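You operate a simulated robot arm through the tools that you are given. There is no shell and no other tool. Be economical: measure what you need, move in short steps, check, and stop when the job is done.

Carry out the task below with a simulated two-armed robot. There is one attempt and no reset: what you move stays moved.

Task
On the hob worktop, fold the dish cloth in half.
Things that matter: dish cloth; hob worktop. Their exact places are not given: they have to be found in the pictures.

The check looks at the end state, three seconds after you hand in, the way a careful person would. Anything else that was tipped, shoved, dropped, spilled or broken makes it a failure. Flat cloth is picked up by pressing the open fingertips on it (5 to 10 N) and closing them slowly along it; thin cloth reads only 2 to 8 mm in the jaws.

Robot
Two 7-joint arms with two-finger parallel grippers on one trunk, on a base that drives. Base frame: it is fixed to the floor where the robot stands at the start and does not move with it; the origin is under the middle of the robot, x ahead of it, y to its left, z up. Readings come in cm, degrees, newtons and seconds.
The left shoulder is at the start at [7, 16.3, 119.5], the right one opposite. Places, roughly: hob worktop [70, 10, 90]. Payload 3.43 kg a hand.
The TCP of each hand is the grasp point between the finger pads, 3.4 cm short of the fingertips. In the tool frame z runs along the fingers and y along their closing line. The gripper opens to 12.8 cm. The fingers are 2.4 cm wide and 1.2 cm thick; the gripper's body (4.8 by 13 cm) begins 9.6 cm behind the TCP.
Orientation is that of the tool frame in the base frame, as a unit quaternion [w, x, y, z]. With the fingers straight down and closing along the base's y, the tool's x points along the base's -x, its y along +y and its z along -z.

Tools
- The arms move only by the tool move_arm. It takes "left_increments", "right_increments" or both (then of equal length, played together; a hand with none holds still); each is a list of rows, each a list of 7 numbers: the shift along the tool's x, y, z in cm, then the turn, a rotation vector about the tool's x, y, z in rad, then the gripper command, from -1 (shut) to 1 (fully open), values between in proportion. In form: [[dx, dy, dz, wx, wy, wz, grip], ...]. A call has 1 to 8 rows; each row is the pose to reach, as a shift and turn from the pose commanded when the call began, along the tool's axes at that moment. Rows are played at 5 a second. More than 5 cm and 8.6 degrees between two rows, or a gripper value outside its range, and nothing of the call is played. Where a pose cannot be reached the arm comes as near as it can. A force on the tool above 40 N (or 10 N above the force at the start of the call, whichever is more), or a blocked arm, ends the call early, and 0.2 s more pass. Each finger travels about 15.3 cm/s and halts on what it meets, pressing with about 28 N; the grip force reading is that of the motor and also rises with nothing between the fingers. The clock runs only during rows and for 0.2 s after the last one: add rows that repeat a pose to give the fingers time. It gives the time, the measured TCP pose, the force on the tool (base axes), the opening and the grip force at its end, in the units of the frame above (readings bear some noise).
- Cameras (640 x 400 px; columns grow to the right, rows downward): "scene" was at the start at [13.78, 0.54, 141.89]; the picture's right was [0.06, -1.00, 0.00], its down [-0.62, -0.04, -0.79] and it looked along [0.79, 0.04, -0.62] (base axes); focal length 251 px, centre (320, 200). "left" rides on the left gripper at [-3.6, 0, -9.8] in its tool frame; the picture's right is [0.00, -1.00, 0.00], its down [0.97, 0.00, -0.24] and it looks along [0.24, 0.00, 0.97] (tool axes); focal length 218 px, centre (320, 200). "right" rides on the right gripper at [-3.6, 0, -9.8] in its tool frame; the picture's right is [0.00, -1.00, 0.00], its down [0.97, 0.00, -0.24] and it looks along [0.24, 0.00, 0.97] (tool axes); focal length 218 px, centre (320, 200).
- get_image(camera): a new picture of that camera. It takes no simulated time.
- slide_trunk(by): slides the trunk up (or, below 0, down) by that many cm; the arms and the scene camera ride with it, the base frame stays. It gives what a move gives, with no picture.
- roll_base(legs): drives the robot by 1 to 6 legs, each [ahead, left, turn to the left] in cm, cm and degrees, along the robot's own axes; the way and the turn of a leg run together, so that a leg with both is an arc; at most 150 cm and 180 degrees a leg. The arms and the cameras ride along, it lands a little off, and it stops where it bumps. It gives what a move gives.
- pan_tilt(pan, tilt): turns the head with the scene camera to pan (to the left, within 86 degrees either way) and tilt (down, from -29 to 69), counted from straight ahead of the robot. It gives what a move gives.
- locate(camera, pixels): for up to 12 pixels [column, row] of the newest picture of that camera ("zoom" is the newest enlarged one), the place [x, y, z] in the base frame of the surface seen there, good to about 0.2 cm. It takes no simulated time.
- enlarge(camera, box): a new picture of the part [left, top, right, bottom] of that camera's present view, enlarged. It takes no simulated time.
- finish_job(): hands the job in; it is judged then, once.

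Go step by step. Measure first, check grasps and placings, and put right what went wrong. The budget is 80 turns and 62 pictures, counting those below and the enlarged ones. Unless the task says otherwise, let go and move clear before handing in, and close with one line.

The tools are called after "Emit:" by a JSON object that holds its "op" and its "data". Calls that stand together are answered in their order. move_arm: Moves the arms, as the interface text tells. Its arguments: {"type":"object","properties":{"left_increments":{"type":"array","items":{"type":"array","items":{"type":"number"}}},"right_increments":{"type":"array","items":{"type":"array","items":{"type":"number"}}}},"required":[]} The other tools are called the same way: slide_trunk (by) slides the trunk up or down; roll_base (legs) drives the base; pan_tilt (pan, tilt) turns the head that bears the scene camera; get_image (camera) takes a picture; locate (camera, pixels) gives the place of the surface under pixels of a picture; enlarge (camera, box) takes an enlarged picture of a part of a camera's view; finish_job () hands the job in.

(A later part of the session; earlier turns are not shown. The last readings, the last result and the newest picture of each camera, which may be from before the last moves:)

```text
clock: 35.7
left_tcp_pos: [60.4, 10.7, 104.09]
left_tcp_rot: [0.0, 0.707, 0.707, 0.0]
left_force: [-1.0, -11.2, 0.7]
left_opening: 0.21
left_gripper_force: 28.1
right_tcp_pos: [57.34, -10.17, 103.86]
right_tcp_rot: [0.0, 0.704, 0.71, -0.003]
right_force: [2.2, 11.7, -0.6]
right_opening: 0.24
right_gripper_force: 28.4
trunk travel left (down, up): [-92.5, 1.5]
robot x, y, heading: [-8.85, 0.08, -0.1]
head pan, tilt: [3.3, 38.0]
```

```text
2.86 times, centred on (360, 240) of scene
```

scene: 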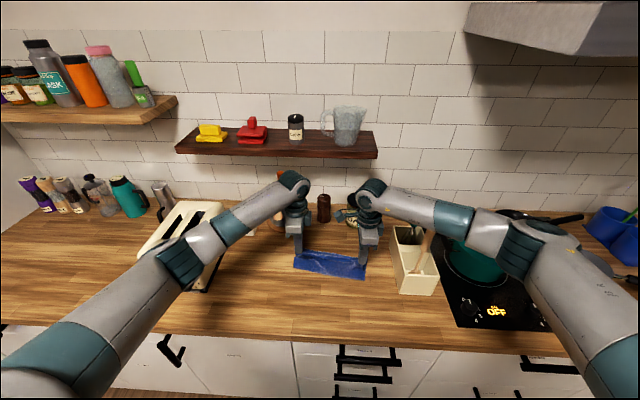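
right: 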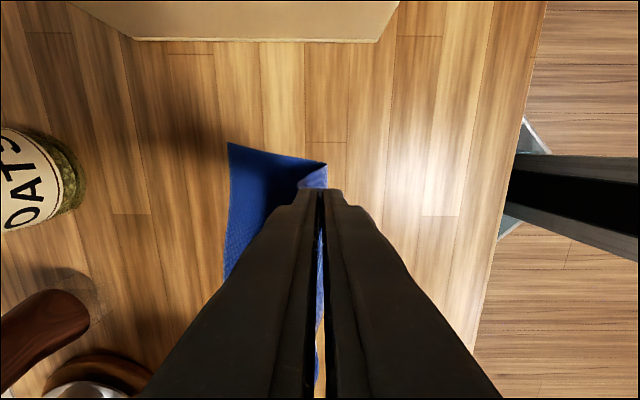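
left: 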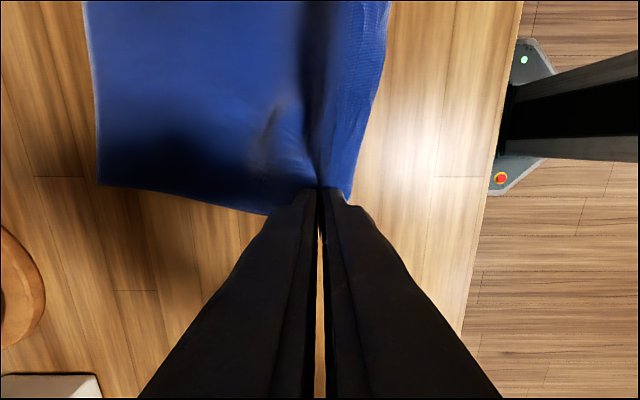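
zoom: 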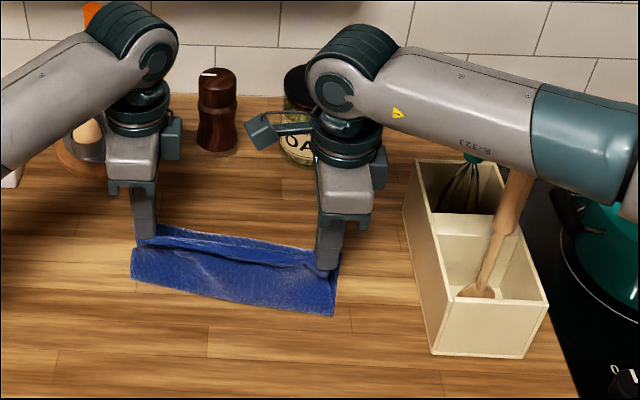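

The forearm stays at x≈42–52 where it passes y=−27, and going forward keeps it behind the spoon at x=56, so that's clear. I'll carry on forward and down toward the far edge.

Emit:
{"op": "move_arm", "data": {"right_increments": [[-0.1, 1.2, 0, 0, 0, 0, -1], [-0.2, 2.4, 0.4, 0, 0, 0, -1], [-0.4, 3.6, 1, 0, 0, 0, -1], [-0.5, 4.8, 1.8, 0, 0, 0, -1], [-0.7, 6, 2.8, 0, 0, 0, -1], [-0.8, 7.1, 4.0, 0, 0, 0, -1], [-1, 8.2, 5.3, 0, 0, 0, -1], [-1, 8.2, 6, 0, 0, 0, -1]], "left_increments": [[-0.2, 1.2, 0, 0, 0, 0, -1], [-0.3, 2.5, 0.4, 0, 0, 0, -1], [-0.5, 3.8, 1, 0, 0, 0, -1], [-0.6, 5, 1.8, 0, 0, 0, -1], [-0.8, 6.3, 2.8, 0, 0, 0, -1], [-1, 7.5, 4.0, 0, 0, 0, -1], [-1.2, 8.7, 5.3, 0, 0, 0, -1], [-1.2, 8.7, 6, 0, 0, 0, -1]]}}

Emit:
{"op": "enlarge", "data": {"camera": "scene", "box": [260, 170, 460, 310]}}

Emit:
{"op": "get_image", "data": {"camera": "right"}}

Emit:
{"op": "get_image", "data": {"camera": "left"}}

```text
clock: 37.5
left_tcp_pos: [68.92, 9.5, 97.96]
left_tcp_rot: [0.001, 0.707, 0.707, -0.001]
left_force: [-1.2, -10.4, 1.0]
left_opening: 0.23
left_gripper_force: 27.9
right_tcp_pos: [65.63, -11.15, 97.87]
right_tcp_rot: [0.001, 0.705, 0.709, -0.002]
right_force: [2.0, 9.7, -0.4]
right_opening: 0.2
right_gripper_force: 28.0
trunk travel left (down, up): [-92.5, 1.5]
robot x, y, heading: [-8.93, -0.12, 0.0]
head pan, tilt: [3.3, 38.0]
```

```text
2.86 times, centred on (360, 240) of scene
```

zoom: 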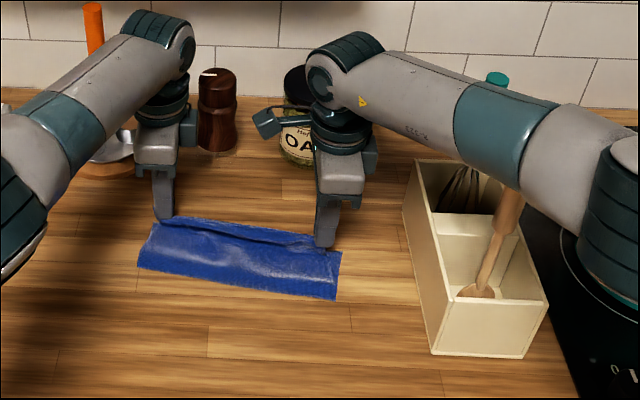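

```text
31 pictures are left
```

right: 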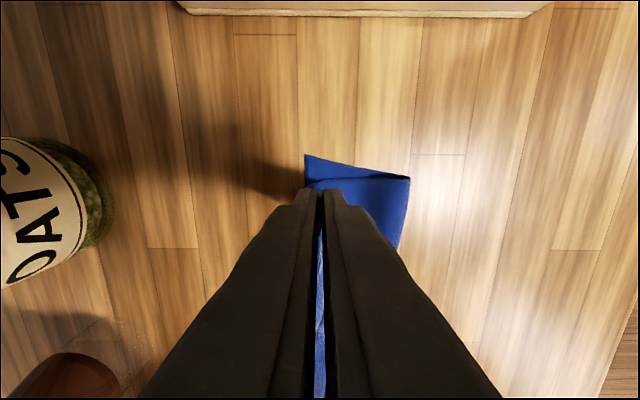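

```text
30 pictures are left
```

left: 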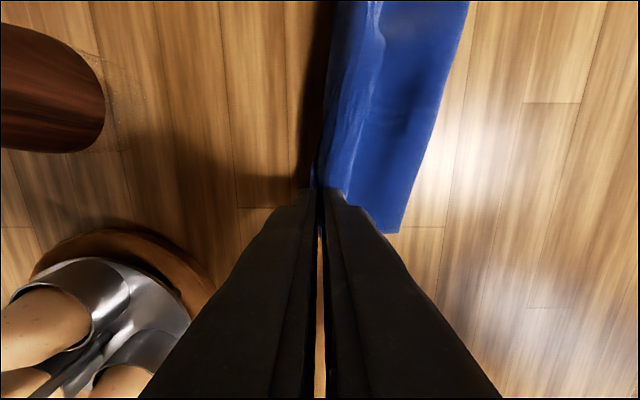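

The fold is forming well. I'll measure the layers: right view far corner (306,158), fold corner (407,180); left view fold corner (397,230).

Emit:
{"op": "locate", "data": {"camera": "right", "pixels": [[308, 160], [405, 181], [400, 230], [350, 180]]}}

Emit:
{"op": "locate", "data": {"camera": "left", "pixels": [[395, 229], [345, 190], [312, 170], [330, 60], [370, 205]]}}

Emit:
{"op": "locate", "data": {"camera": "zoom", "pixels": [[139, 265], [335, 295], [250, 225], [310, 236], [340, 255], [155, 222]]}}

```text
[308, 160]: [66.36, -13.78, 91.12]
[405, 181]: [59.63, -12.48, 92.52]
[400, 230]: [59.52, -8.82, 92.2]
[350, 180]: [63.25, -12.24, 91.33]
```

```text
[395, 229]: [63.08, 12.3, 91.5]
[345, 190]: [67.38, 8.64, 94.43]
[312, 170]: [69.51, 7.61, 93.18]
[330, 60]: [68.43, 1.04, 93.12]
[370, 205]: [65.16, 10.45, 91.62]
```

```text
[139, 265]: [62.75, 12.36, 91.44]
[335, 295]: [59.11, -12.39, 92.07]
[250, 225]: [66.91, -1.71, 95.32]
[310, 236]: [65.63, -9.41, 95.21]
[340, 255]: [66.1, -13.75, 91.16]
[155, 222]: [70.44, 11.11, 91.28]
```

The bottom layer is only about 7 cm deep (fold at x≈59.4 right, 62.9 left), so slack is still up at the hands. I'll lower to the table and see how the fold settles.

Emit:
{"op": "move_arm", "data": {"right_increments": [[0, 0, 0.8, 0, 0, 0, -1], [0, 0, 1.6, 0, 0, 0, -1], [0, 0, 2.4, 0, 0, 0, -1], [0, 0, 2.9, 0, 0, 0, -1], [0, 0, 2.9, 0, 0, 0, -1]], "left_increments": [[0, 0, 0.8, 0, 0, 0, -1], [0, 0, 1.6, 0, 0, 0, -1], [0, 0, 2.4, 0, 0, 0, -1], [0, 0, 2.9, 0, 0, 0, -1], [0, 0, 2.9, 0, 0, 0, -1]]}}

Emit:
{"op": "enlarge", "data": {"camera": "scene", "box": [270, 210, 390, 294]}}

Emit:
{"op": "get_image", "data": {"camera": "left"}}

```text
clock: 38.7
left_tcp_pos: [68.73, 9.66, 95.5]
left_tcp_rot: [0.001, 0.707, 0.707, 0.0]
left_force: [-1.8, -12.4, 2.8]
left_opening: 0.21
left_gripper_force: 28.3
right_tcp_pos: [65.49, -11.23, 95.41]
right_tcp_rot: [0.002, 0.705, 0.709, -0.002]
right_force: [-1.4, 9.0, 14.4]
right_opening: 0.22
right_gripper_force: 28.2
trunk travel left (down, up): [-92.5, 1.5]
robot x, y, heading: [-9.1, -0.13, -0.2]
head pan, tilt: [3.3, 38.0]
```

```text
4.76 times, centred on (330, 252) of scene
```

zoom: 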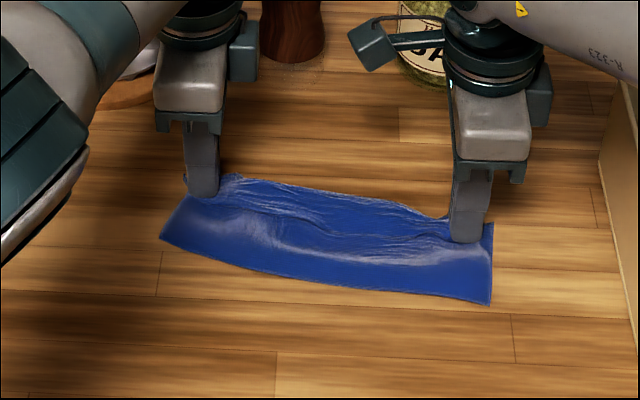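

```text
28 pictures are left
```

left: 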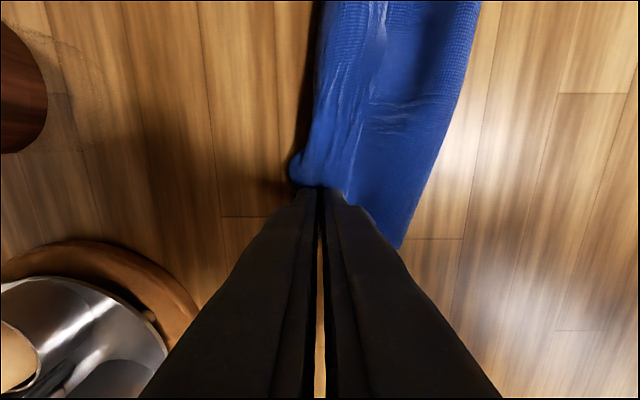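

The slack bunches up near the hands instead of rolling the fold line back. I'll raise 1 cm, push the top layer back 5 cm to roll the fold towards the robot, and look.

Emit:
{"op": "move_arm", "data": {"right_increments": [[0.1, 0, -0.6, 0, 0, 0, -1], [0.2, -0.6, -1, 0, 0, 0, -1], [0.2, -1.5, -1, 0, 0, 0, -1], [0.2, -2.5, -1, 0, 0, 0, -1], [0.2, -3.5, -1, 0, 0, 0, -1], [0.2, -4.3, -1, 0, 0, 0, -1], [0.2, -5, -1, 0, 0, 0, -1], [0.2, -5, -1, 0, 0, 0, -1]], "left_increments": [[-0.1, 0, -0.6, 0, 0, 0, -1], [-0.2, -0.6, -1, 0, 0, 0, -1], [-0.2, -1.5, -1, 0, 0, 0, -1], [-0.2, -2.5, -1, 0, 0, 0, -1], [-0.2, -3.5, -1, 0, 0, 0, -1], [-0.2, -4.3, -1, 0, 0, 0, -1], [-0.2, -5, -1, 0, 0, 0, -1], [-0.2, -5, -1, 0, 0, 0, -1]]}}

Emit:
{"op": "enlarge", "data": {"camera": "scene", "box": [270, 210, 390, 294]}}

Emit:
{"op": "get_image", "data": {"camera": "right"}}

```text
clock: 40.5
left_tcp_pos: [64.05, 9.31, 96.28]
left_tcp_rot: [0.0, 0.707, 0.707, 0.0]
left_force: [-1.4, -5.9, 0.7]
left_opening: 0.23
left_gripper_force: 28.6
right_tcp_pos: [60.58, -11.08, 95.97]
right_tcp_rot: [0.001, 0.706, 0.709, -0.003]
right_force: [0.8, 5.8, -0.7]
right_opening: 0.21
right_gripper_force: 27.9
trunk travel left (down, up): [-92.5, 1.5]
robot x, y, heading: [-9.01, -0.31, 0.1]
head pan, tilt: [3.3, 38.0]
```

```text
4.76 times, centred on (330, 252) of scene
```

zoom: 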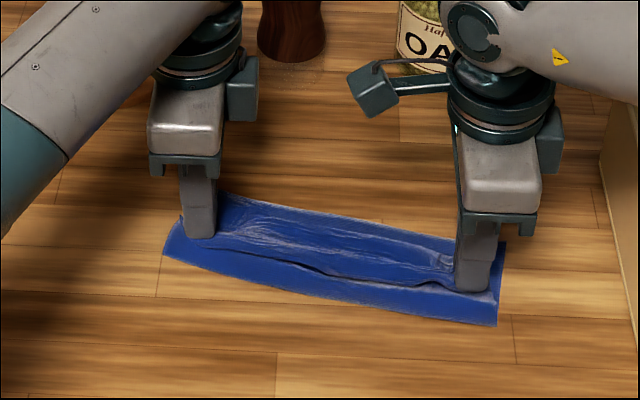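

```text
26 pictures are left
```

right: 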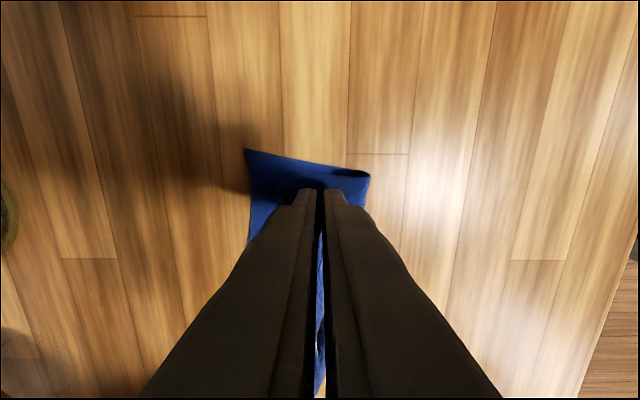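

The cloth leaves the grip in an S shape, with the hem pointing back and the slack on the far side. I'll set the pinch 1 cm forward, lower, open gently, lift clear, and see how it relaxes.

Emit:
{"op": "move_arm", "data": {"right_increments": [[0.1, 0.5, 0, 0, 0, 0, -1], [0.2, 1, 0.5, 0, 0, 0, -1], [0.2, 1, 0.8, 0, 0, 0, -0.95], [0.2, 1, 0.8, 0, 0, 0, -0.85], [0.2, 1, 0.5, 0, 0, 0, -0.75], [0.2, 1, -1, 0, 0, 0, -0.7], [0.2, 1, -4, 0, 0, 0, -0.7], [0.2, 1, -8, 0, 0, 0, -0.7]], "left_increments": [[-0.1, 0.5, 0, 0, 0, 0, -1], [-0.2, 1, 0.5, 0, 0, 0, -1], [-0.2, 1, 1.0, 0, 0, 0, -0.95], [-0.2, 1, 1.0, 0, 0, 0, -0.85], [-0.2, 1, 0.5, 0, 0, 0, -0.75], [-0.2, 1, -1, 0, 0, 0, -0.7], [-0.2, 1, -4, 0, 0, 0, -0.7], [-0.2, 1, -8, 0, 0, 0, -0.7]]}}

Emit:
{"op": "enlarge", "data": {"camera": "scene", "box": [270, 210, 390, 294]}}

Emit:
{"op": "get_image", "data": {"camera": "right"}}

Emit:
{"op": "get_image", "data": {"camera": "left"}}

```text
clock: 42.3
left_tcp_pos: [64.83, 9.31, 104.45]
left_tcp_rot: [0.0, 0.707, 0.707, 0.0]
left_force: [-0.6, 0.5, 0.3]
left_opening: 1.94
left_gripper_force: 0.1
right_tcp_pos: [61.36, -10.74, 104.15]
right_tcp_rot: [0.001, 0.705, 0.709, -0.003]
right_force: [0.3, 1.0, -0.4]
right_opening: 1.95
right_gripper_force: 0.2
trunk travel left (down, up): [-92.5, 1.5]
robot x, y, heading: [-8.76, 0.02, 0.1]
head pan, tilt: [3.3, 38.0]
```

```text
4.76 times, centred on (330, 252) of scene
```

zoom: 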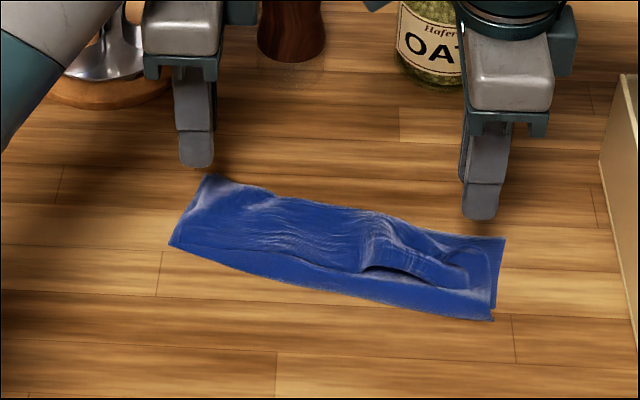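

```text
24 pictures are left
```

right: 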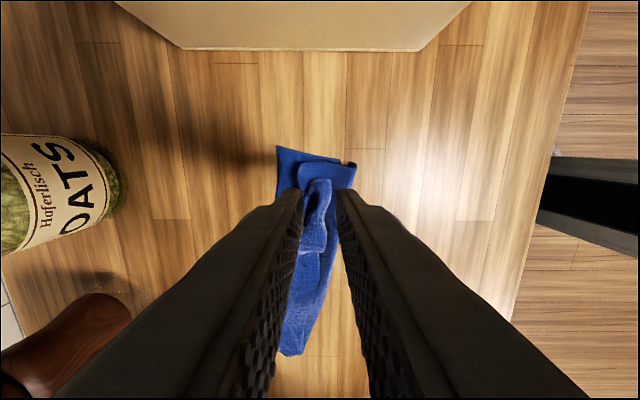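

```text
23 pictures are left
```

left: 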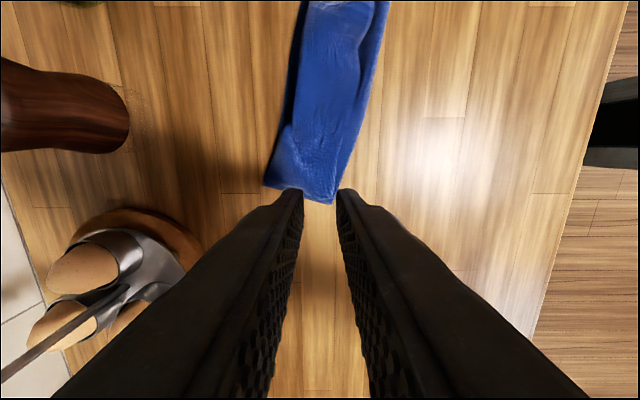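

After release the cloth lies as a Z in thirds: the hem edge on top faces the robot (zoom line from (200,250) to (470,290)). I'll look closer to regrip that top edge, pull it flat, and redo the fold as a low drag.

Emit:
{"op": "enlarge", "data": {"camera": "scene", "box": [296, 236, 370, 282]}}

Emit:
{"op": "locate", "data": {"camera": "right", "pixels": [[279, 150], [352, 165], [299, 166], [318, 185], [318, 240], [305, 260], [345, 185], [292, 352]]}}

```text
8.65 times, centred on (333, 259) of scene
```

zoom: 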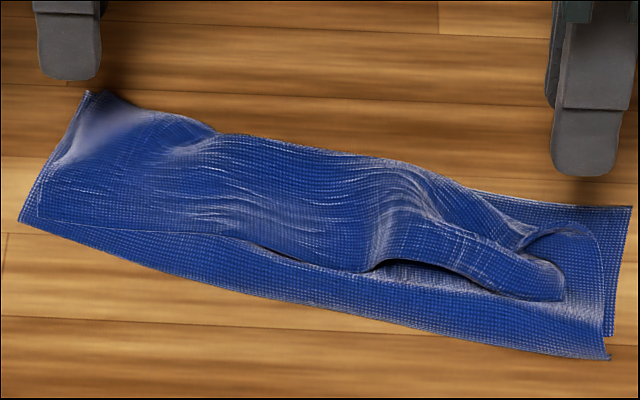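

```text
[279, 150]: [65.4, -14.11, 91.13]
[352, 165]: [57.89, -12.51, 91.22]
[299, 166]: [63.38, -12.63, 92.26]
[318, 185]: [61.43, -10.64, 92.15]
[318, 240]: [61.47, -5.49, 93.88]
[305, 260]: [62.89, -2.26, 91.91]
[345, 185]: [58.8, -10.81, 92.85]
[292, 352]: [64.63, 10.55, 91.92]
```

The top edge runs from its left corner near (38,222) through (250,245), (370,270) to its right corner near (563,295), which stands up a little. I'll locate these.

Emit:
{"op": "locate", "data": {"camera": "zoom", "pixels": [[42, 218], [150, 228], [240, 238], [360, 265], [480, 285], [555, 292], [22, 220], [88, 98], [610, 355], [628, 212], [540, 270], [440, 250]]}}

```text
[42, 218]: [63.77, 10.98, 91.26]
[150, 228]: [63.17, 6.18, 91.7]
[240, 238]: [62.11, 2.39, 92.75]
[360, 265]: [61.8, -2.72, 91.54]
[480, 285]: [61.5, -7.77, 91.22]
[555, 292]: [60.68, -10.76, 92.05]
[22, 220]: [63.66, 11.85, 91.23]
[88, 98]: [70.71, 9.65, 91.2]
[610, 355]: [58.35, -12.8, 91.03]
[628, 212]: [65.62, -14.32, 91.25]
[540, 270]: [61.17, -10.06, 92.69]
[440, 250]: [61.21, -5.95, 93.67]
```

On the right a ridge stands up at (61.2, −8) that can be pinched from above; on the left the edge at x≈63.7 must be press-pinched. I'll approach both, right with TCP z 95.3, left just above contact.

Emit:
{"op": "move_arm", "data": {"right_increments": [[2.2, -0.1, 1, 0, 0, 0, -0.4], [2.2, -0.1, 4, 0, 0, 0, -0.4], [2.2, -0.1, 6.5, 0, 0, 0, -0.4], [2.2, -0.1, 8.2, 0, 0, 0, -0.4], [2.2, -0.1, 8.8, 0, 0, 0, -0.4], [2.2, -0.1, 8.8, 0, 0, 0, -0.4]], "left_increments": [[-0.1, 0.65, 1, 0, 0, 0, -0.6], [-0.1, 0.65, 4, 0, 0, 0, -0.6], [-0.1, 0.65, 6.5, 0, 0, 0, -0.6], [-0.1, 0.65, 8.5, 0, 0, 0, -0.6], [-0.1, 0.65, 9.3, 0, 0, 0, -0.6], [-0.1, 0.65, 9.5, 0, 0, 0, -0.6]]}}

```text
clock: 43.7
left_tcp_pos: [65.65, 9.05, 94.66]
left_tcp_rot: [0.0, 0.706, 0.708, 0.001]
left_force: [1.0, 0.6, 5.1]
left_opening: 2.6
left_gripper_force: 0.6
right_tcp_pos: [61.38, -8.59, 95.38]
right_tcp_rot: [0.002, 0.705, 0.709, -0.003]
right_force: [0.7, 0.8, 0.7]
right_opening: 3.81
right_gripper_force: 0.0
trunk travel left (down, up): [-92.5, 1.5]
robot x, y, heading: [-9.05, 0.2, -0.0]
head pan, tilt: [3.3, 38.0]
```

The left presses at 5 N; I'll add a little and close both slowly.

Emit:
{"op": "move_arm", "data": {"right_increments": [[0, 0, 0, 0, 0, 0, -0.5], [0, 0, 0, 0, 0, 0, -0.6], [0, 0, 0, 0, 0, 0, -0.7], [0, 0, 0, 0, 0, 0, -0.8], [0, 0, 0, 0, 0, 0, -0.9], [0, 0, 0, 0, 0, 0, -1], [0, 0, 0, 0, 0, 0, -1]], "left_increments": [[0, 0, 0.07, 0, 0, 0, -0.6], [0, 0, 0.07, 0, 0, 0, -0.66], [0, 0, 0.07, 0, 0, 0, -0.73], [0, 0, 0.07, 0, 0, 0, -0.8], [0, 0, 0.07, 0, 0, 0, -0.87], [0, 0, 0.07, 0, 0, 0, -0.94], [0, 0, 0.07, 0, 0, 0, -1]]}}

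Emit:
{"op": "enlarge", "data": {"camera": "scene", "box": [286, 226, 380, 286]}}

```text
clock: 45.3
left_tcp_pos: [65.75, 8.9, 94.71]
left_tcp_rot: [0.001, 0.707, 0.707, 0.001]
left_force: [0.3, -1.2, 12.9]
left_opening: 0.02
left_gripper_force: 27.9
right_tcp_pos: [61.17, -8.6, 95.48]
right_tcp_rot: [0.001, 0.706, 0.709, -0.002]
right_force: [-0.6, 0.1, 0.5]
right_opening: 0.3
right_gripper_force: 28.2
trunk travel left (down, up): [-92.5, 1.5]
robot x, y, heading: [-8.8, 0.13, -0.1]
head pan, tilt: [3.3, 38.0]
```

```text
6.67 times, centred on (333, 256) of scene
```

zoom: 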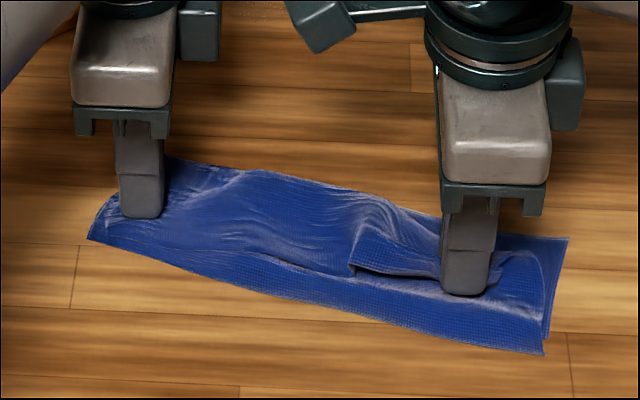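

The right holds the ridge (0.30 cm); the left caught nothing. I'll lift the left out of the way and pull the right corner up and back towards the robot to open the Z.

Emit:
{"op": "move_arm", "data": {"right_increments": [[0, -0.5, -1.5, 0, 0, 0, -1], [-0.2, -2, -3, 0, 0, 0, -1], [-0.4, -4, -4, 0, 0, 0, -1], [-0.6, -6, -4, 0, 0, 0, -1], [-0.8, -8, -4, 0, 0, 0, -1], [-1, -10, -3.5, 0, 0, 0, -1], [-1.2, -12, -2.5, 0, 0, 0, -1], [-1.2, -13, -2, 0, 0, 0, -1]], "left_increments": [[0, 0, -2, 0, 0, 0, -1], [0, 0, -5, 0, 0, 0, -1], [0, 0, -8, 0, 0, 0, -0.8], [0, 0, -8, 0, 0, 0, -0.4], [0, 0, -8, 0, 0, 0, -0.4], [0, 0, -8, 0, 0, 0, -0.4], [0, 0, -8, 0, 0, 0, -0.4], [0, 0, -8, 0, 0, 0, -0.4]]}}

Emit:
{"op": "enlarge", "data": {"camera": "scene", "box": [270, 220, 390, 300]}}

```text
clock: 47.1
left_tcp_pos: [65.81, 9.07, 102.67]
left_tcp_rot: [0.0, 0.707, 0.707, 0.001]
left_force: [0.2, -0.7, 0.5]
left_opening: 3.83
left_gripper_force: 0.1
right_tcp_pos: [48.31, -9.94, 97.34]
right_tcp_rot: [0.002, 0.705, 0.709, -0.002]
right_force: [-0.8, -0.5, 0.6]
right_opening: 0.33
right_gripper_force: 27.8
trunk travel left (down, up): [-92.5, 1.5]
robot x, y, heading: [-9.49, 0.5, -0.2]
head pan, tilt: [3.3, 38.0]
```

```text
5.00 times, centred on (330, 260) of scene
```

zoom: 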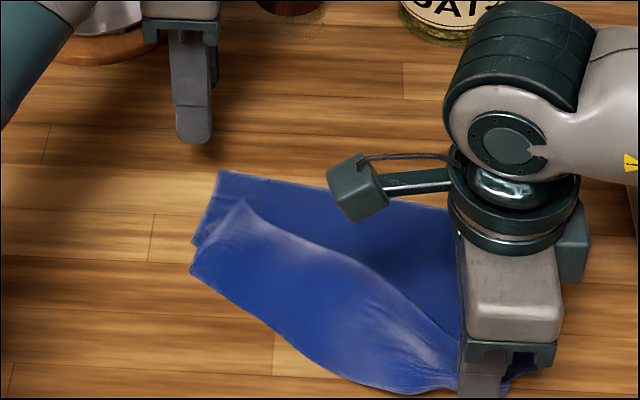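

The right half has opened. I'll look at the left half with the left wrist camera and a closer zoom to see where the left near corner lies.

Emit:
{"op": "get_image", "data": {"camera": "left"}}

Emit:
{"op": "enlarge", "data": {"camera": "scene", "box": [296, 246, 368, 302]}}

```text
19 pictures are left
```

left: 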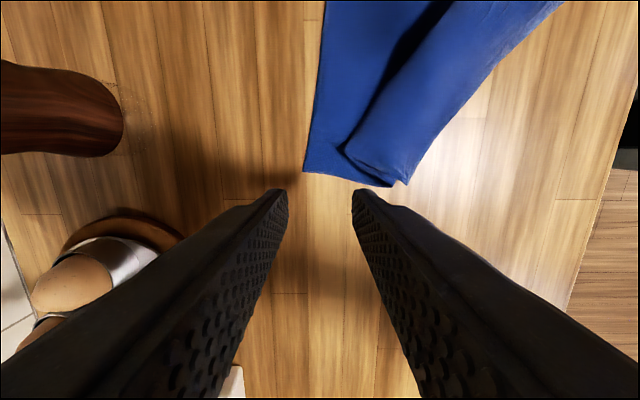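

```text
7.14 times, centred on (332, 274) of scene
```

zoom: 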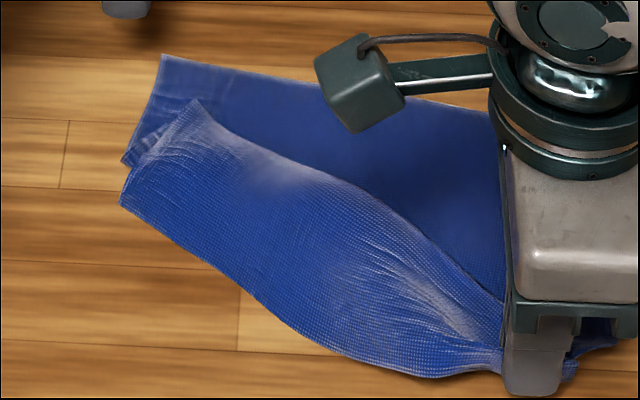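

The top-left corner is at zoom (122,200). I'll locate it and the crease to grip it with the left hand.

Emit:
{"op": "locate", "data": {"camera": "zoom", "pixels": [[124, 199], [126, 160], [162, 60], [198, 103], [170, 195], [200, 245], [300, 335], [430, 370]]}}

Emit:
{"op": "locate", "data": {"camera": "left", "pixels": [[403, 180], [388, 184], [307, 168], [346, 150], [390, 150], [440, 120], [420, 140]]}}

```text
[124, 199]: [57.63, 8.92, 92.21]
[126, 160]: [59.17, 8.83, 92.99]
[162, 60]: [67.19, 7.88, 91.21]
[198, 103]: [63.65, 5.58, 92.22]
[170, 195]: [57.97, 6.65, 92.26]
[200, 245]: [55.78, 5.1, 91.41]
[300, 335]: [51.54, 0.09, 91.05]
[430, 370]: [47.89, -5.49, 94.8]
```

```text
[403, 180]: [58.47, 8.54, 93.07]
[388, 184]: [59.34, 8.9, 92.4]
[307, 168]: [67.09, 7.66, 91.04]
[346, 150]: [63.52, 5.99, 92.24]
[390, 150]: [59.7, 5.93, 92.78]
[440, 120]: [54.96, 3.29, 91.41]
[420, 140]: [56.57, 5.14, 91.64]
```

The left corner at (57.6, 8.9) stands about 1 cm proud. I'll bring the left hand to (58.7, 7.4), tips just into the cloth, and close.

Emit:
{"op": "move_arm", "data": {"left_increments": [[-0.8, -3.5, 0, 0, 0, 0, -0.45], [-1.7, -7.1, 1, 0, 0, 0, -0.45], [-1.7, -7.1, 4, 0, 0, 0, -0.45], [-1.7, -7.1, 6.5, 0, 0, 0, -0.45], [-1.7, -7.1, 7.5, 0, 0, 0, -0.45], [-1.7, -7.1, 7.9, 0, 0, 0, -0.5], [-1.7, -7.1, 7.9, 0, 0, 0, -0.6], [-1.7, -7.1, 7.9, 0, 0, 0, -0.7]]}}

Emit:
{"op": "move_arm", "data": {"left_increments": [[0, 0, 0, 0, 0, 0, -0.78], [0, 0, 0, 0, 0, 0, -0.86], [0, 0, 0, 0, 0, 0, -0.94], [0, 0, 0, 0, 0, 0, -1], [0, 0, 0, 0, 0, 0, -1]]}}

Emit:
{"op": "enlarge", "data": {"camera": "scene", "box": [280, 226, 390, 306]}}

```text
clock: 48.9
left_tcp_pos: [58.54, 7.27, 94.8]
left_tcp_rot: [0.0, 0.708, 0.707, 0.001]
left_force: [-0.8, -0.4, 7.1]
left_opening: 1.83
left_gripper_force: 0.0
right_tcp_pos: [48.18, -10.0, 97.37]
right_tcp_rot: [0.001, 0.705, 0.709, -0.003]
right_force: [-0.4, -0.8, -0.2]
right_opening: 0.28
right_gripper_force: 28.1
trunk travel left (down, up): [-92.5, 1.5]
robot x, y, heading: [-9.14, 0.23, 0.0]
head pan, tilt: [3.3, 38.0]
```

```text
clock: 50.1
left_tcp_pos: [58.48, 7.17, 94.78]
left_tcp_rot: [0.0, 0.707, 0.707, 0.001]
left_force: [0.8, -1.0, 10.0]
left_opening: 0.23
left_gripper_force: 27.8
right_tcp_pos: [48.23, -9.95, 97.39]
right_tcp_rot: [0.001, 0.705, 0.709, -0.003]
right_force: [0.0, 0.7, 0.4]
right_opening: 0.32
right_gripper_force: 28.1
trunk travel left (down, up): [-92.5, 1.5]
robot x, y, heading: [-8.83, 0.04, -0.2]
head pan, tilt: [3.3, 38.0]
```

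```text
5.00 times, centred on (335, 266) of scene
```

zoom: 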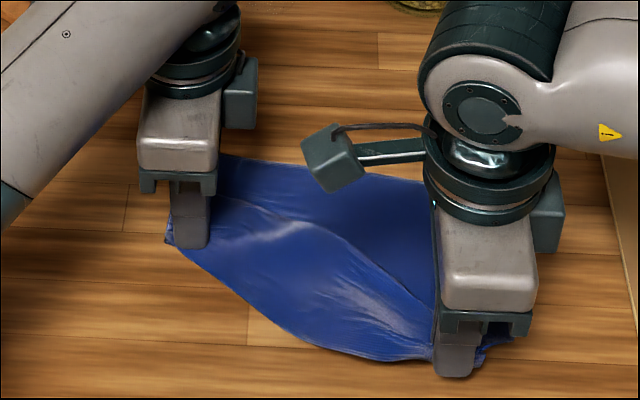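

The left now holds too (0.23 cm). I'll raise it 3 cm and pull it back towards the robot alongside the right hand to flatten the cloth.

Emit:
{"op": "move_arm", "data": {"left_increments": [[0.2, 0, -1.5, 0, 0, 0, -1], [0.5, -1.5, -3, 0, 0, 0, -1], [0.9, -3.2, -3.2, 0, 0, 0, -1], [1.2, -5, -3.2, 0, 0, 0, -1], [1.6, -6.8, -3, 0, 0, 0, -1], [1.9, -8.5, -2.8, 0, 0, 0, -1], [2.2, -10, -2.6, 0, 0, 0, -1], [2.2, -10, -2.6, 0, 0, 0, -1]]}}

Emit:
{"op": "enlarge", "data": {"camera": "scene", "box": [270, 220, 390, 306]}}

```text
clock: 51.9
left_tcp_pos: [48.43, 9.52, 97.39]
left_tcp_rot: [0.0, 0.707, 0.707, 0.0]
left_force: [-0.5, 0.0, 0.7]
left_opening: 0.21
left_gripper_force: 28.0
right_tcp_pos: [48.43, -9.92, 97.32]
right_tcp_rot: [0.001, 0.706, 0.708, -0.002]
right_force: [0.5, 0.1, 0.4]
right_opening: 0.31
right_gripper_force: 27.6
trunk travel left (down, up): [-92.5, 1.5]
robot x, y, heading: [-8.91, -0.06, 0.0]
head pan, tilt: [3.3, 38.0]
```

```text
4.65 times, centred on (330, 263) of scene
```

zoom: 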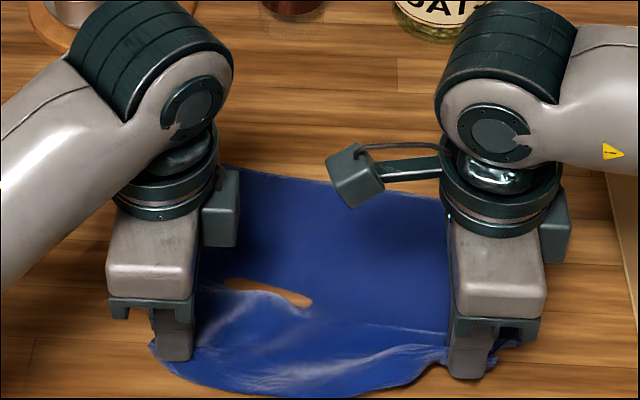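

The cloth is open again with both near corners held. I'll measure the far edge with both wrist cameras.

Emit:
{"op": "get_image", "data": {"camera": "right"}}

Emit:
{"op": "get_image", "data": {"camera": "left"}}

```text
15 pictures are left
```

right: 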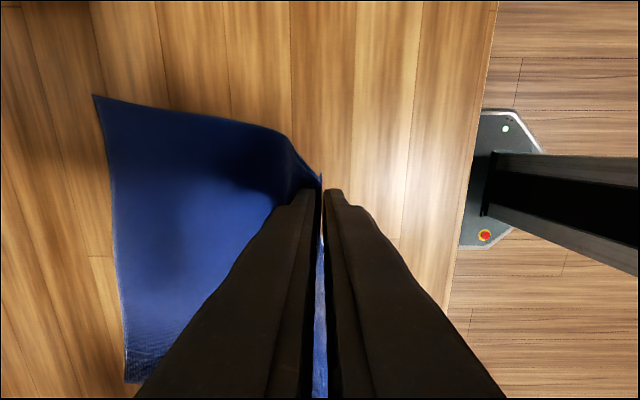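

```text
14 pictures are left
```

left: 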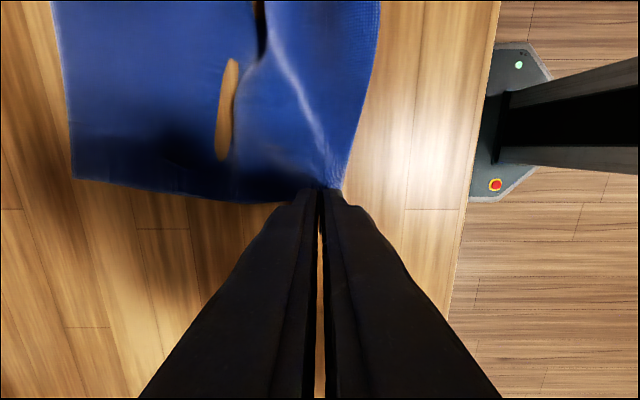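

Emit:
{"op": "locate", "data": {"camera": "right", "pixels": [[98, 100], [128, 378], [112, 240], [250, 128]]}}

Emit:
{"op": "locate", "data": {"camera": "left", "pixels": [[75, 177], [58, 40], [340, 185], [370, 60], [240, 200], [305, 95], [227, 130]]}}

```text
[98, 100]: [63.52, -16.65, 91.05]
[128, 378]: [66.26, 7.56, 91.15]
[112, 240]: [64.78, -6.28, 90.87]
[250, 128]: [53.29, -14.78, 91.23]
```

```text
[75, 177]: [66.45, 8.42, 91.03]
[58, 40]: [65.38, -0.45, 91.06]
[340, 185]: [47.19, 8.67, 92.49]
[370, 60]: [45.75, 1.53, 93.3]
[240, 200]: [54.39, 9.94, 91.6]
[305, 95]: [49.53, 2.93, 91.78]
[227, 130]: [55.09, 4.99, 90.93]
```

The far edge runs from (63.5, −16.7) to (66.4, 8.4). There's still slack, so I'll pull both hands back low by about 3 cm and shift them towards −y to line up with the far edge.

Emit:
{"op": "move_arm", "data": {"right_increments": [[-0.5, -0.6, 0.3, 0, 0, 0, -1], [-1, -1.2, 0.6, 0, 0, 0, -1], [-1.5, -1.8, 0.9, 0, 0, 0, -1], [-2, -2.4, 1.2, 0, 0, 0, -1], [-2.5, -3, 1.4, 0, 0, 0, -1], [-2.5, -3, 1.4, 0, 0, 0, -1]], "left_increments": [[-0.4, -0.6, 0.3, 0, 0, 0, -1], [-0.7, -1.2, 0.6, 0, 0, 0, -1], [-1, -1.8, 0.9, 0, 0, 0, -1], [-1.3, -2.4, 1.2, 0, 0, 0, -1], [-1.5, -3, 1.4, 0, 0, 0, -1], [-1.5, -3, 1.4, 0, 0, 0, -1]]}}

Emit:
{"op": "get_image", "data": {"camera": "left"}}

Emit:
{"op": "get_image", "data": {"camera": "right"}}

```text
clock: 53.3
left_tcp_pos: [45.61, 8.08, 96.05]
left_tcp_rot: [0.0, 0.707, 0.707, 0.0]
left_force: [-0.9, -0.4, 0.0]
left_opening: 0.22
left_gripper_force: 28.0
right_tcp_pos: [45.25, -12.28, 95.99]
right_tcp_rot: [0.002, 0.706, 0.708, -0.002]
right_force: [-0.1, 0.4, 0.0]
right_opening: 0.3
right_gripper_force: 27.6
trunk travel left (down, up): [-92.5, 1.5]
robot x, y, heading: [-9.3, -0.07, -0.1]
head pan, tilt: [3.3, 38.0]
```

```text
13 pictures are left
```

left: 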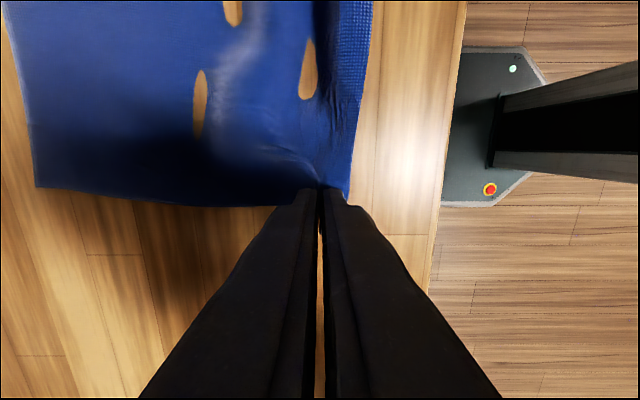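

```text
12 pictures are left
```

right: 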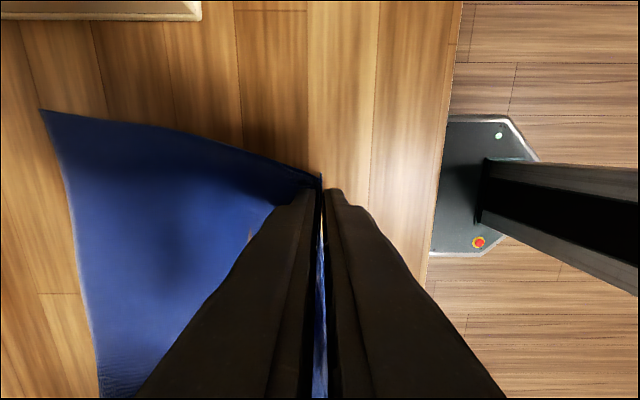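

Emit:
{"op": "locate", "data": {"camera": "right", "pixels": [[46, 114], [100, 390], [78, 240], [250, 160]]}}

Emit:
{"op": "locate", "data": {"camera": "left", "pixels": [[40, 185], [12, 40], [346, 188], [366, 60], [200, 203]]}}

```text
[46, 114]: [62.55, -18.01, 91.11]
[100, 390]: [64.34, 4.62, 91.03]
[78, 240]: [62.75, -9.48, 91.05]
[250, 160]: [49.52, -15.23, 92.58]
```

```text
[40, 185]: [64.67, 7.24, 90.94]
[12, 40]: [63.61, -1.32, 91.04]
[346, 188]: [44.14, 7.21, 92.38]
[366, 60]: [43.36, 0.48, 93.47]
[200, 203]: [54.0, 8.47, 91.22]
```

Now it's nearly taut: far corners (62.6, −18.0) and (64.7, 7.2), with about 18–19 cm of cloth from there to the pinches. A halfway fold puts the pinches at right x≈57 and left x≈60, so I'll drag low over the cloth to there.

Emit:
{"op": "move_arm", "data": {"right_increments": [[-0.3, 1.2, -0.6, 0, 0, 0, -1], [-0.6, 2.7, -1.2, 0, 0, 0, -1], [-0.9, 4.2, -1.5, 0, 0, 0, -1], [-1.2, 5.8, -1.5, 0, 0, 0, -1], [-1.5, 7.3, -1.5, 0, 0, 0, -1], [-1.8, 8.8, -1.2, 0, 0, 0, -1], [-2.1, 10.3, -0.8, 0, 0, 0, -1], [-2.2, 11.6, -0.5, 0, 0, 0, -1]], "left_increments": [[-0.2, 1.5, -0.6, 0, 0, 0, -1], [-0.5, 3.3, -1.2, 0, 0, 0, -1], [-0.8, 5.1, -1.5, 0, 0, 0, -1], [-1.1, 7, -1.5, 0, 0, 0, -1], [-1.4, 8.9, -1.5, 0, 0, 0, -1], [-1.7, 10.8, -1.2, 0, 0, 0, -1], [-1.9, 12.6, -0.8, 0, 0, 0, -1], [-2.0, 14.2, -0.5, 0, 0, 0, -1]]}}

Emit:
{"op": "enlarge", "data": {"camera": "scene", "box": [280, 220, 400, 300]}}

```text
clock: 55.1
left_tcp_pos: [59.9, 6.15, 96.36]
left_tcp_rot: [0.0, 0.708, 0.707, 0.0]
left_force: [0.7, -0.6, 0.9]
left_opening: 0.2
left_gripper_force: 27.6
right_tcp_pos: [57.09, -14.57, 96.29]
right_tcp_rot: [0.001, 0.706, 0.709, -0.003]
right_force: [0.2, 1.5, 0.4]
right_opening: 0.3
right_gripper_force: 28.3
trunk travel left (down, up): [-92.5, 1.5]
robot x, y, heading: [-8.87, -0.31, -0.1]
head pan, tilt: [3.3, 38.0]
```

```text
5.00 times, centred on (340, 260) of scene
```

zoom: 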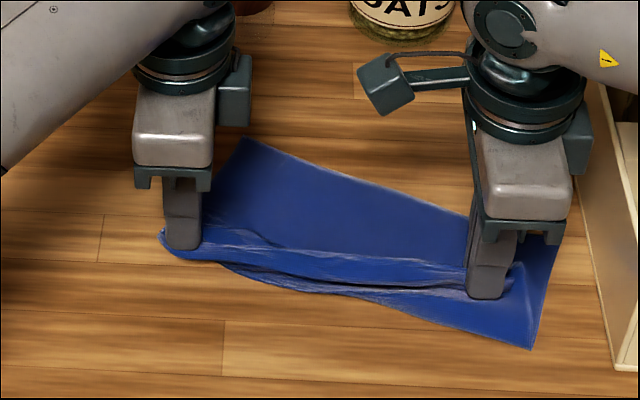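

The fold rolled forward with the bottom staying put. I'll measure fold and far edge here.

Emit:
{"op": "locate", "data": {"camera": "zoom", "pixels": [[243, 143], [528, 345], [552, 245], [162, 238], [230, 265], [330, 290], [420, 312], [300, 255], [250, 230], [400, 270], [350, 210]]}}

```text
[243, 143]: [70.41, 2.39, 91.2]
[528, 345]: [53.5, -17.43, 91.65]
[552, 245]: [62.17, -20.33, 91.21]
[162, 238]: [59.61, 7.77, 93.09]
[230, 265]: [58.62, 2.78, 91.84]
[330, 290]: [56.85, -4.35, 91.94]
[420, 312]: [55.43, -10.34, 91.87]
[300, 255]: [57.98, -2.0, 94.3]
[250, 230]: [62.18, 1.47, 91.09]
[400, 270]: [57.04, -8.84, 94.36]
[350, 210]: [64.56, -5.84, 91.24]
```

The left hand pushed the bottom along, so the cloth is rotated about 20° (far corners (62.2, −20.3) and (70.4, 2.4)), but the bottom layer is nearly right. I'll raise both hands above the proper fold line (right (51.5, −14.6), left (58.5, 4.9)) so the top hangs vertically before arcing it over.

Emit:
{"op": "move_arm", "data": {"right_increments": [[0, 0, -1.5, 0, 0, 0, -1], [0, -0.6, -3, 0, 0, 0, -1], [0, -1.8, -4.2, 0, 0, 0, -1], [0, -3, -4.7, 0, 0, 0, -1], [0, -4.3, -4.7, 0, 0, 0, -1], [0, -5.6, -4.7, 0, 0, 0, -1], [0, -5.6, -4.7, 0, 0, 0, -1]], "left_increments": [[-0.1, 0, -1.5, 0, 0, 0, -1], [-0.3, 0, -3, 0, 0, 0, -1], [-0.6, -0.4, -4.5, 0, 0, 0, -1], [-0.9, -0.8, -5.2, 0, 0, 0, -1], [-1.2, -1.2, -5.2, 0, 0, 0, -1], [-1.2, -1.4, -5.2, 0, 0, 0, -1], [-1.2, -1.4, -5.2, 0, 0, 0, -1]]}}

Emit:
{"op": "enlarge", "data": {"camera": "scene", "box": [280, 220, 400, 300]}}

```text
clock: 56.7
left_tcp_pos: [58.32, 4.96, 101.5]
left_tcp_rot: [0.0, 0.707, 0.707, 0.0]
left_force: [0.0, -0.5, 0.4]
left_opening: 0.21
left_gripper_force: 27.8
right_tcp_pos: [51.36, -14.57, 101.25]
right_tcp_rot: [0.001, 0.705, 0.709, -0.002]
right_force: [-0.7, 0.0, 0.8]
right_opening: 0.29
right_gripper_force: 28.3
trunk travel left (down, up): [-92.5, 1.5]
robot x, y, heading: [-9.07, -0.26, 0.1]
head pan, tilt: [3.3, 38.0]
```

```text
5.00 times, centred on (340, 260) of scene
```

zoom: 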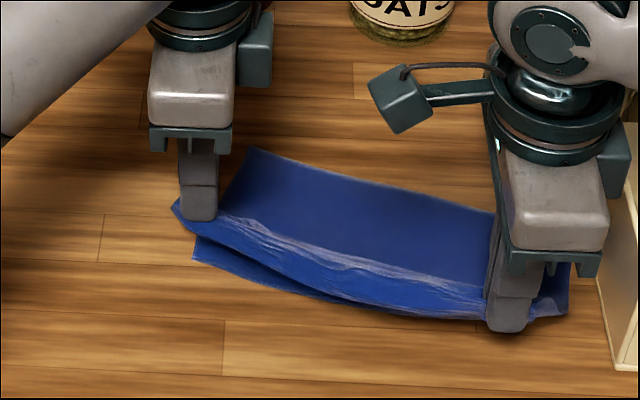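

The bottom lies flat and the edge hangs above the fold line. I'll check the bottom's extents before arcing over.

Emit:
{"op": "locate", "data": {"camera": "zoom", "pixels": [[249, 151], [196, 257], [566, 280], [340, 302], [260, 280], [360, 185], [178, 208]]}}

```text
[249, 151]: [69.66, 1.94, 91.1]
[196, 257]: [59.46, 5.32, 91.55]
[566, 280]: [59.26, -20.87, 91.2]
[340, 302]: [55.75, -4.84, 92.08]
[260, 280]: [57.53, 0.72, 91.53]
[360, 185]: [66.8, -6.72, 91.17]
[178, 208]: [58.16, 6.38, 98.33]
```

The bottom layer is about 10.8 cm deep, so I'll go back another centimetre and then arc over square to the far edge.

Emit:
{"op": "move_arm", "data": {"right_increments": [[0.35, -1.0, 1.0, 0, 0, 0, -1], [-0.2, 0.5, 1.1, 0, 0, 0, -1], [-0.65, 1.8, 1.5, 0, 0, 0, -1], [-1.1, 3.1, 2.4, 0, 0, 0, -1], [-1.5, 4.1, 3.6, 0, 0, 0, -1], [-1.7, 4.6, 4.7, 0, 0, 0, -1], [-1.7, 4.7, 5.3, 0, 0, 0, -1]], "left_increments": [[0.35, -1.0, 0.6, 0, 0, 0, -1], [-0.25, 0.7, 0.6, 0, 0, 0, -1], [-0.85, 2.3, 1.1, 0, 0, 0, -1], [-1.35, 3.7, 2.1, 0, 0, 0, -1], [-1.75, 4.8, 3.5, 0, 0, 0, -1], [-2.0, 5.5, 4.9, 0, 0, 0, -1], [-2.05, 5.6, 5.6, 0, 0, 0, -1]]}}

Emit:
{"op": "enlarge", "data": {"camera": "scene", "box": [280, 220, 400, 300]}}

```text
clock: 58.3
left_tcp_pos: [64.01, 2.81, 96.15]
left_tcp_rot: [0.001, 0.707, 0.707, 0.001]
left_force: [-1.0, -0.2, 1.2]
left_opening: 0.22
left_gripper_force: 28.0
right_tcp_pos: [56.08, -16.18, 95.75]
right_tcp_rot: [0.001, 0.705, 0.709, -0.002]
right_force: [-0.1, -0.4, 1.0]
right_opening: 0.26
right_gripper_force: 27.7
trunk travel left (down, up): [-92.5, 1.5]
robot x, y, heading: [-9.31, 0.02, 0.0]
head pan, tilt: [3.3, 38.0]
```

```text
5.00 times, centred on (340, 260) of scene
```

zoom: 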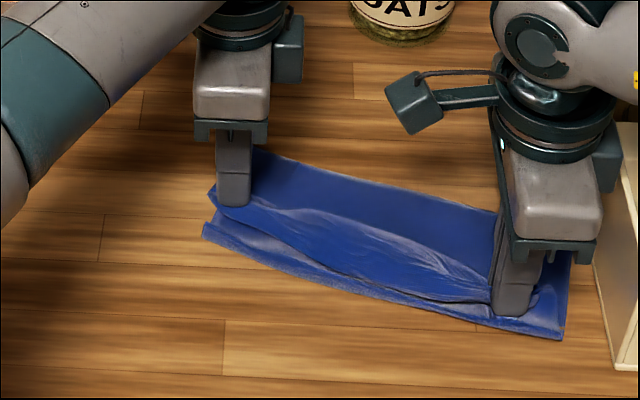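

The top layer now lies back from the fold to the hands, with the hem standing at the fingers. I'll open slightly and sweep forward so the near fingers flop the hem towards the far edge, then lift.

Emit:
{"op": "move_arm", "data": {"right_increments": [[0, 0, 0.2, 0, 0, 0, -0.85], [0, 0, 0.3, 0, 0, 0, -0.7], [-0.3, 0.9, 0.3, 0, 0, 0, -0.6], [-0.7, 1.9, 0.3, 0, 0, 0, -0.6], [-1.0, 2.8, 0.2, 0, 0, 0, -0.6], [-1.4, 3.8, 0, 0, 0, 0, -0.6], [-1.5, 4.3, -1.5, 0, 0, 0, -0.6], [-1.5, 4.3, -5, 0, 0, 0, -0.6]], "left_increments": [[0, 0, 0.4, 0, 0, 0, -0.85], [0, 0, 0.6, 0, 0, 0, -0.7], [-0.3, 0.9, 0.6, 0, 0, 0, -0.6], [-0.7, 1.9, 0.6, 0, 0, 0, -0.6], [-1.0, 2.8, 0.5, 0, 0, 0, -0.6], [-1.2, 3.4, 0, 0, 0, 0, -0.6], [-1.3, 3.8, -1.5, 0, 0, 0, -0.6], [-1.3, 3.8, -5, 0, 0, 0, -0.6]]}}

Emit:
{"op": "enlarge", "data": {"camera": "scene", "box": [280, 220, 400, 300]}}

```text
clock: 60.1
left_tcp_pos: [67.72, 1.78, 100.92]
left_tcp_rot: [0.0, 0.707, 0.707, 0.0]
left_force: [-0.4, 1.1, -0.1]
left_opening: 2.55
left_gripper_force: 0.1
right_tcp_pos: [60.23, -17.52, 100.78]
right_tcp_rot: [0.002, 0.705, 0.709, -0.003]
right_force: [-0.1, -0.4, -0.1]
right_opening: 2.55
right_gripper_force: 0.1
trunk travel left (down, up): [-92.5, 1.5]
robot x, y, heading: [-9.24, -0.11, 0.0]
head pan, tilt: [3.3, 38.0]
```

```text
5.00 times, centred on (340, 260) of scene
```

zoom: 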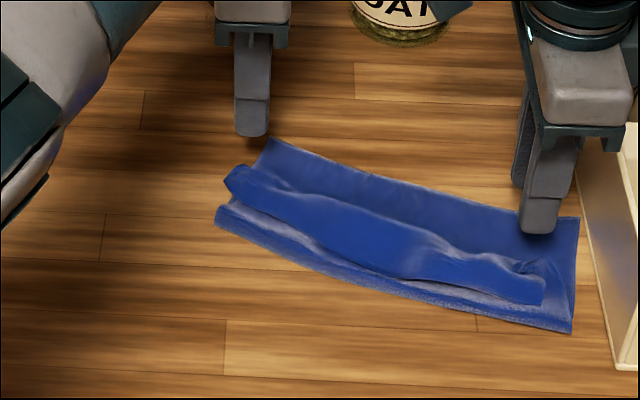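

The hem still lies folded back, its free edge running from zoom (245,195) to (540,300) on top. I'll locate it so that I can flip it forward.

Emit:
{"op": "locate", "data": {"camera": "zoom", "pixels": [[232, 190], [300, 228], [400, 274], [470, 285], [538, 298], [545, 265], [420, 240], [300, 195], [272, 142], [575, 222], [568, 328], [220, 222]]}}

Emit:
{"op": "enlarge", "data": {"camera": "scene", "box": [318, 242, 392, 292]}}

```text
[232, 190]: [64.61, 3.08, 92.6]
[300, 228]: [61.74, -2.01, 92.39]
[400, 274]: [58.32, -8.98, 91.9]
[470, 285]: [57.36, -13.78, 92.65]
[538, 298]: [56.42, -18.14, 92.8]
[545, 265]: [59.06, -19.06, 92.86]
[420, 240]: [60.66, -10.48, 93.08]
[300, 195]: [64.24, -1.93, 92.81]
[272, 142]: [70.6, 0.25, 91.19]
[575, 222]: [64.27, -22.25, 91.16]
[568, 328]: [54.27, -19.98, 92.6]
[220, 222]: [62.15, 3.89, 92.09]
```

```text
8.00 times, centred on (355, 267) of scene
```

zoom: 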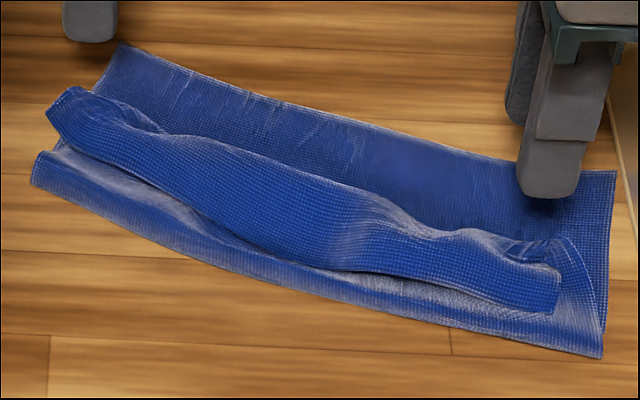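

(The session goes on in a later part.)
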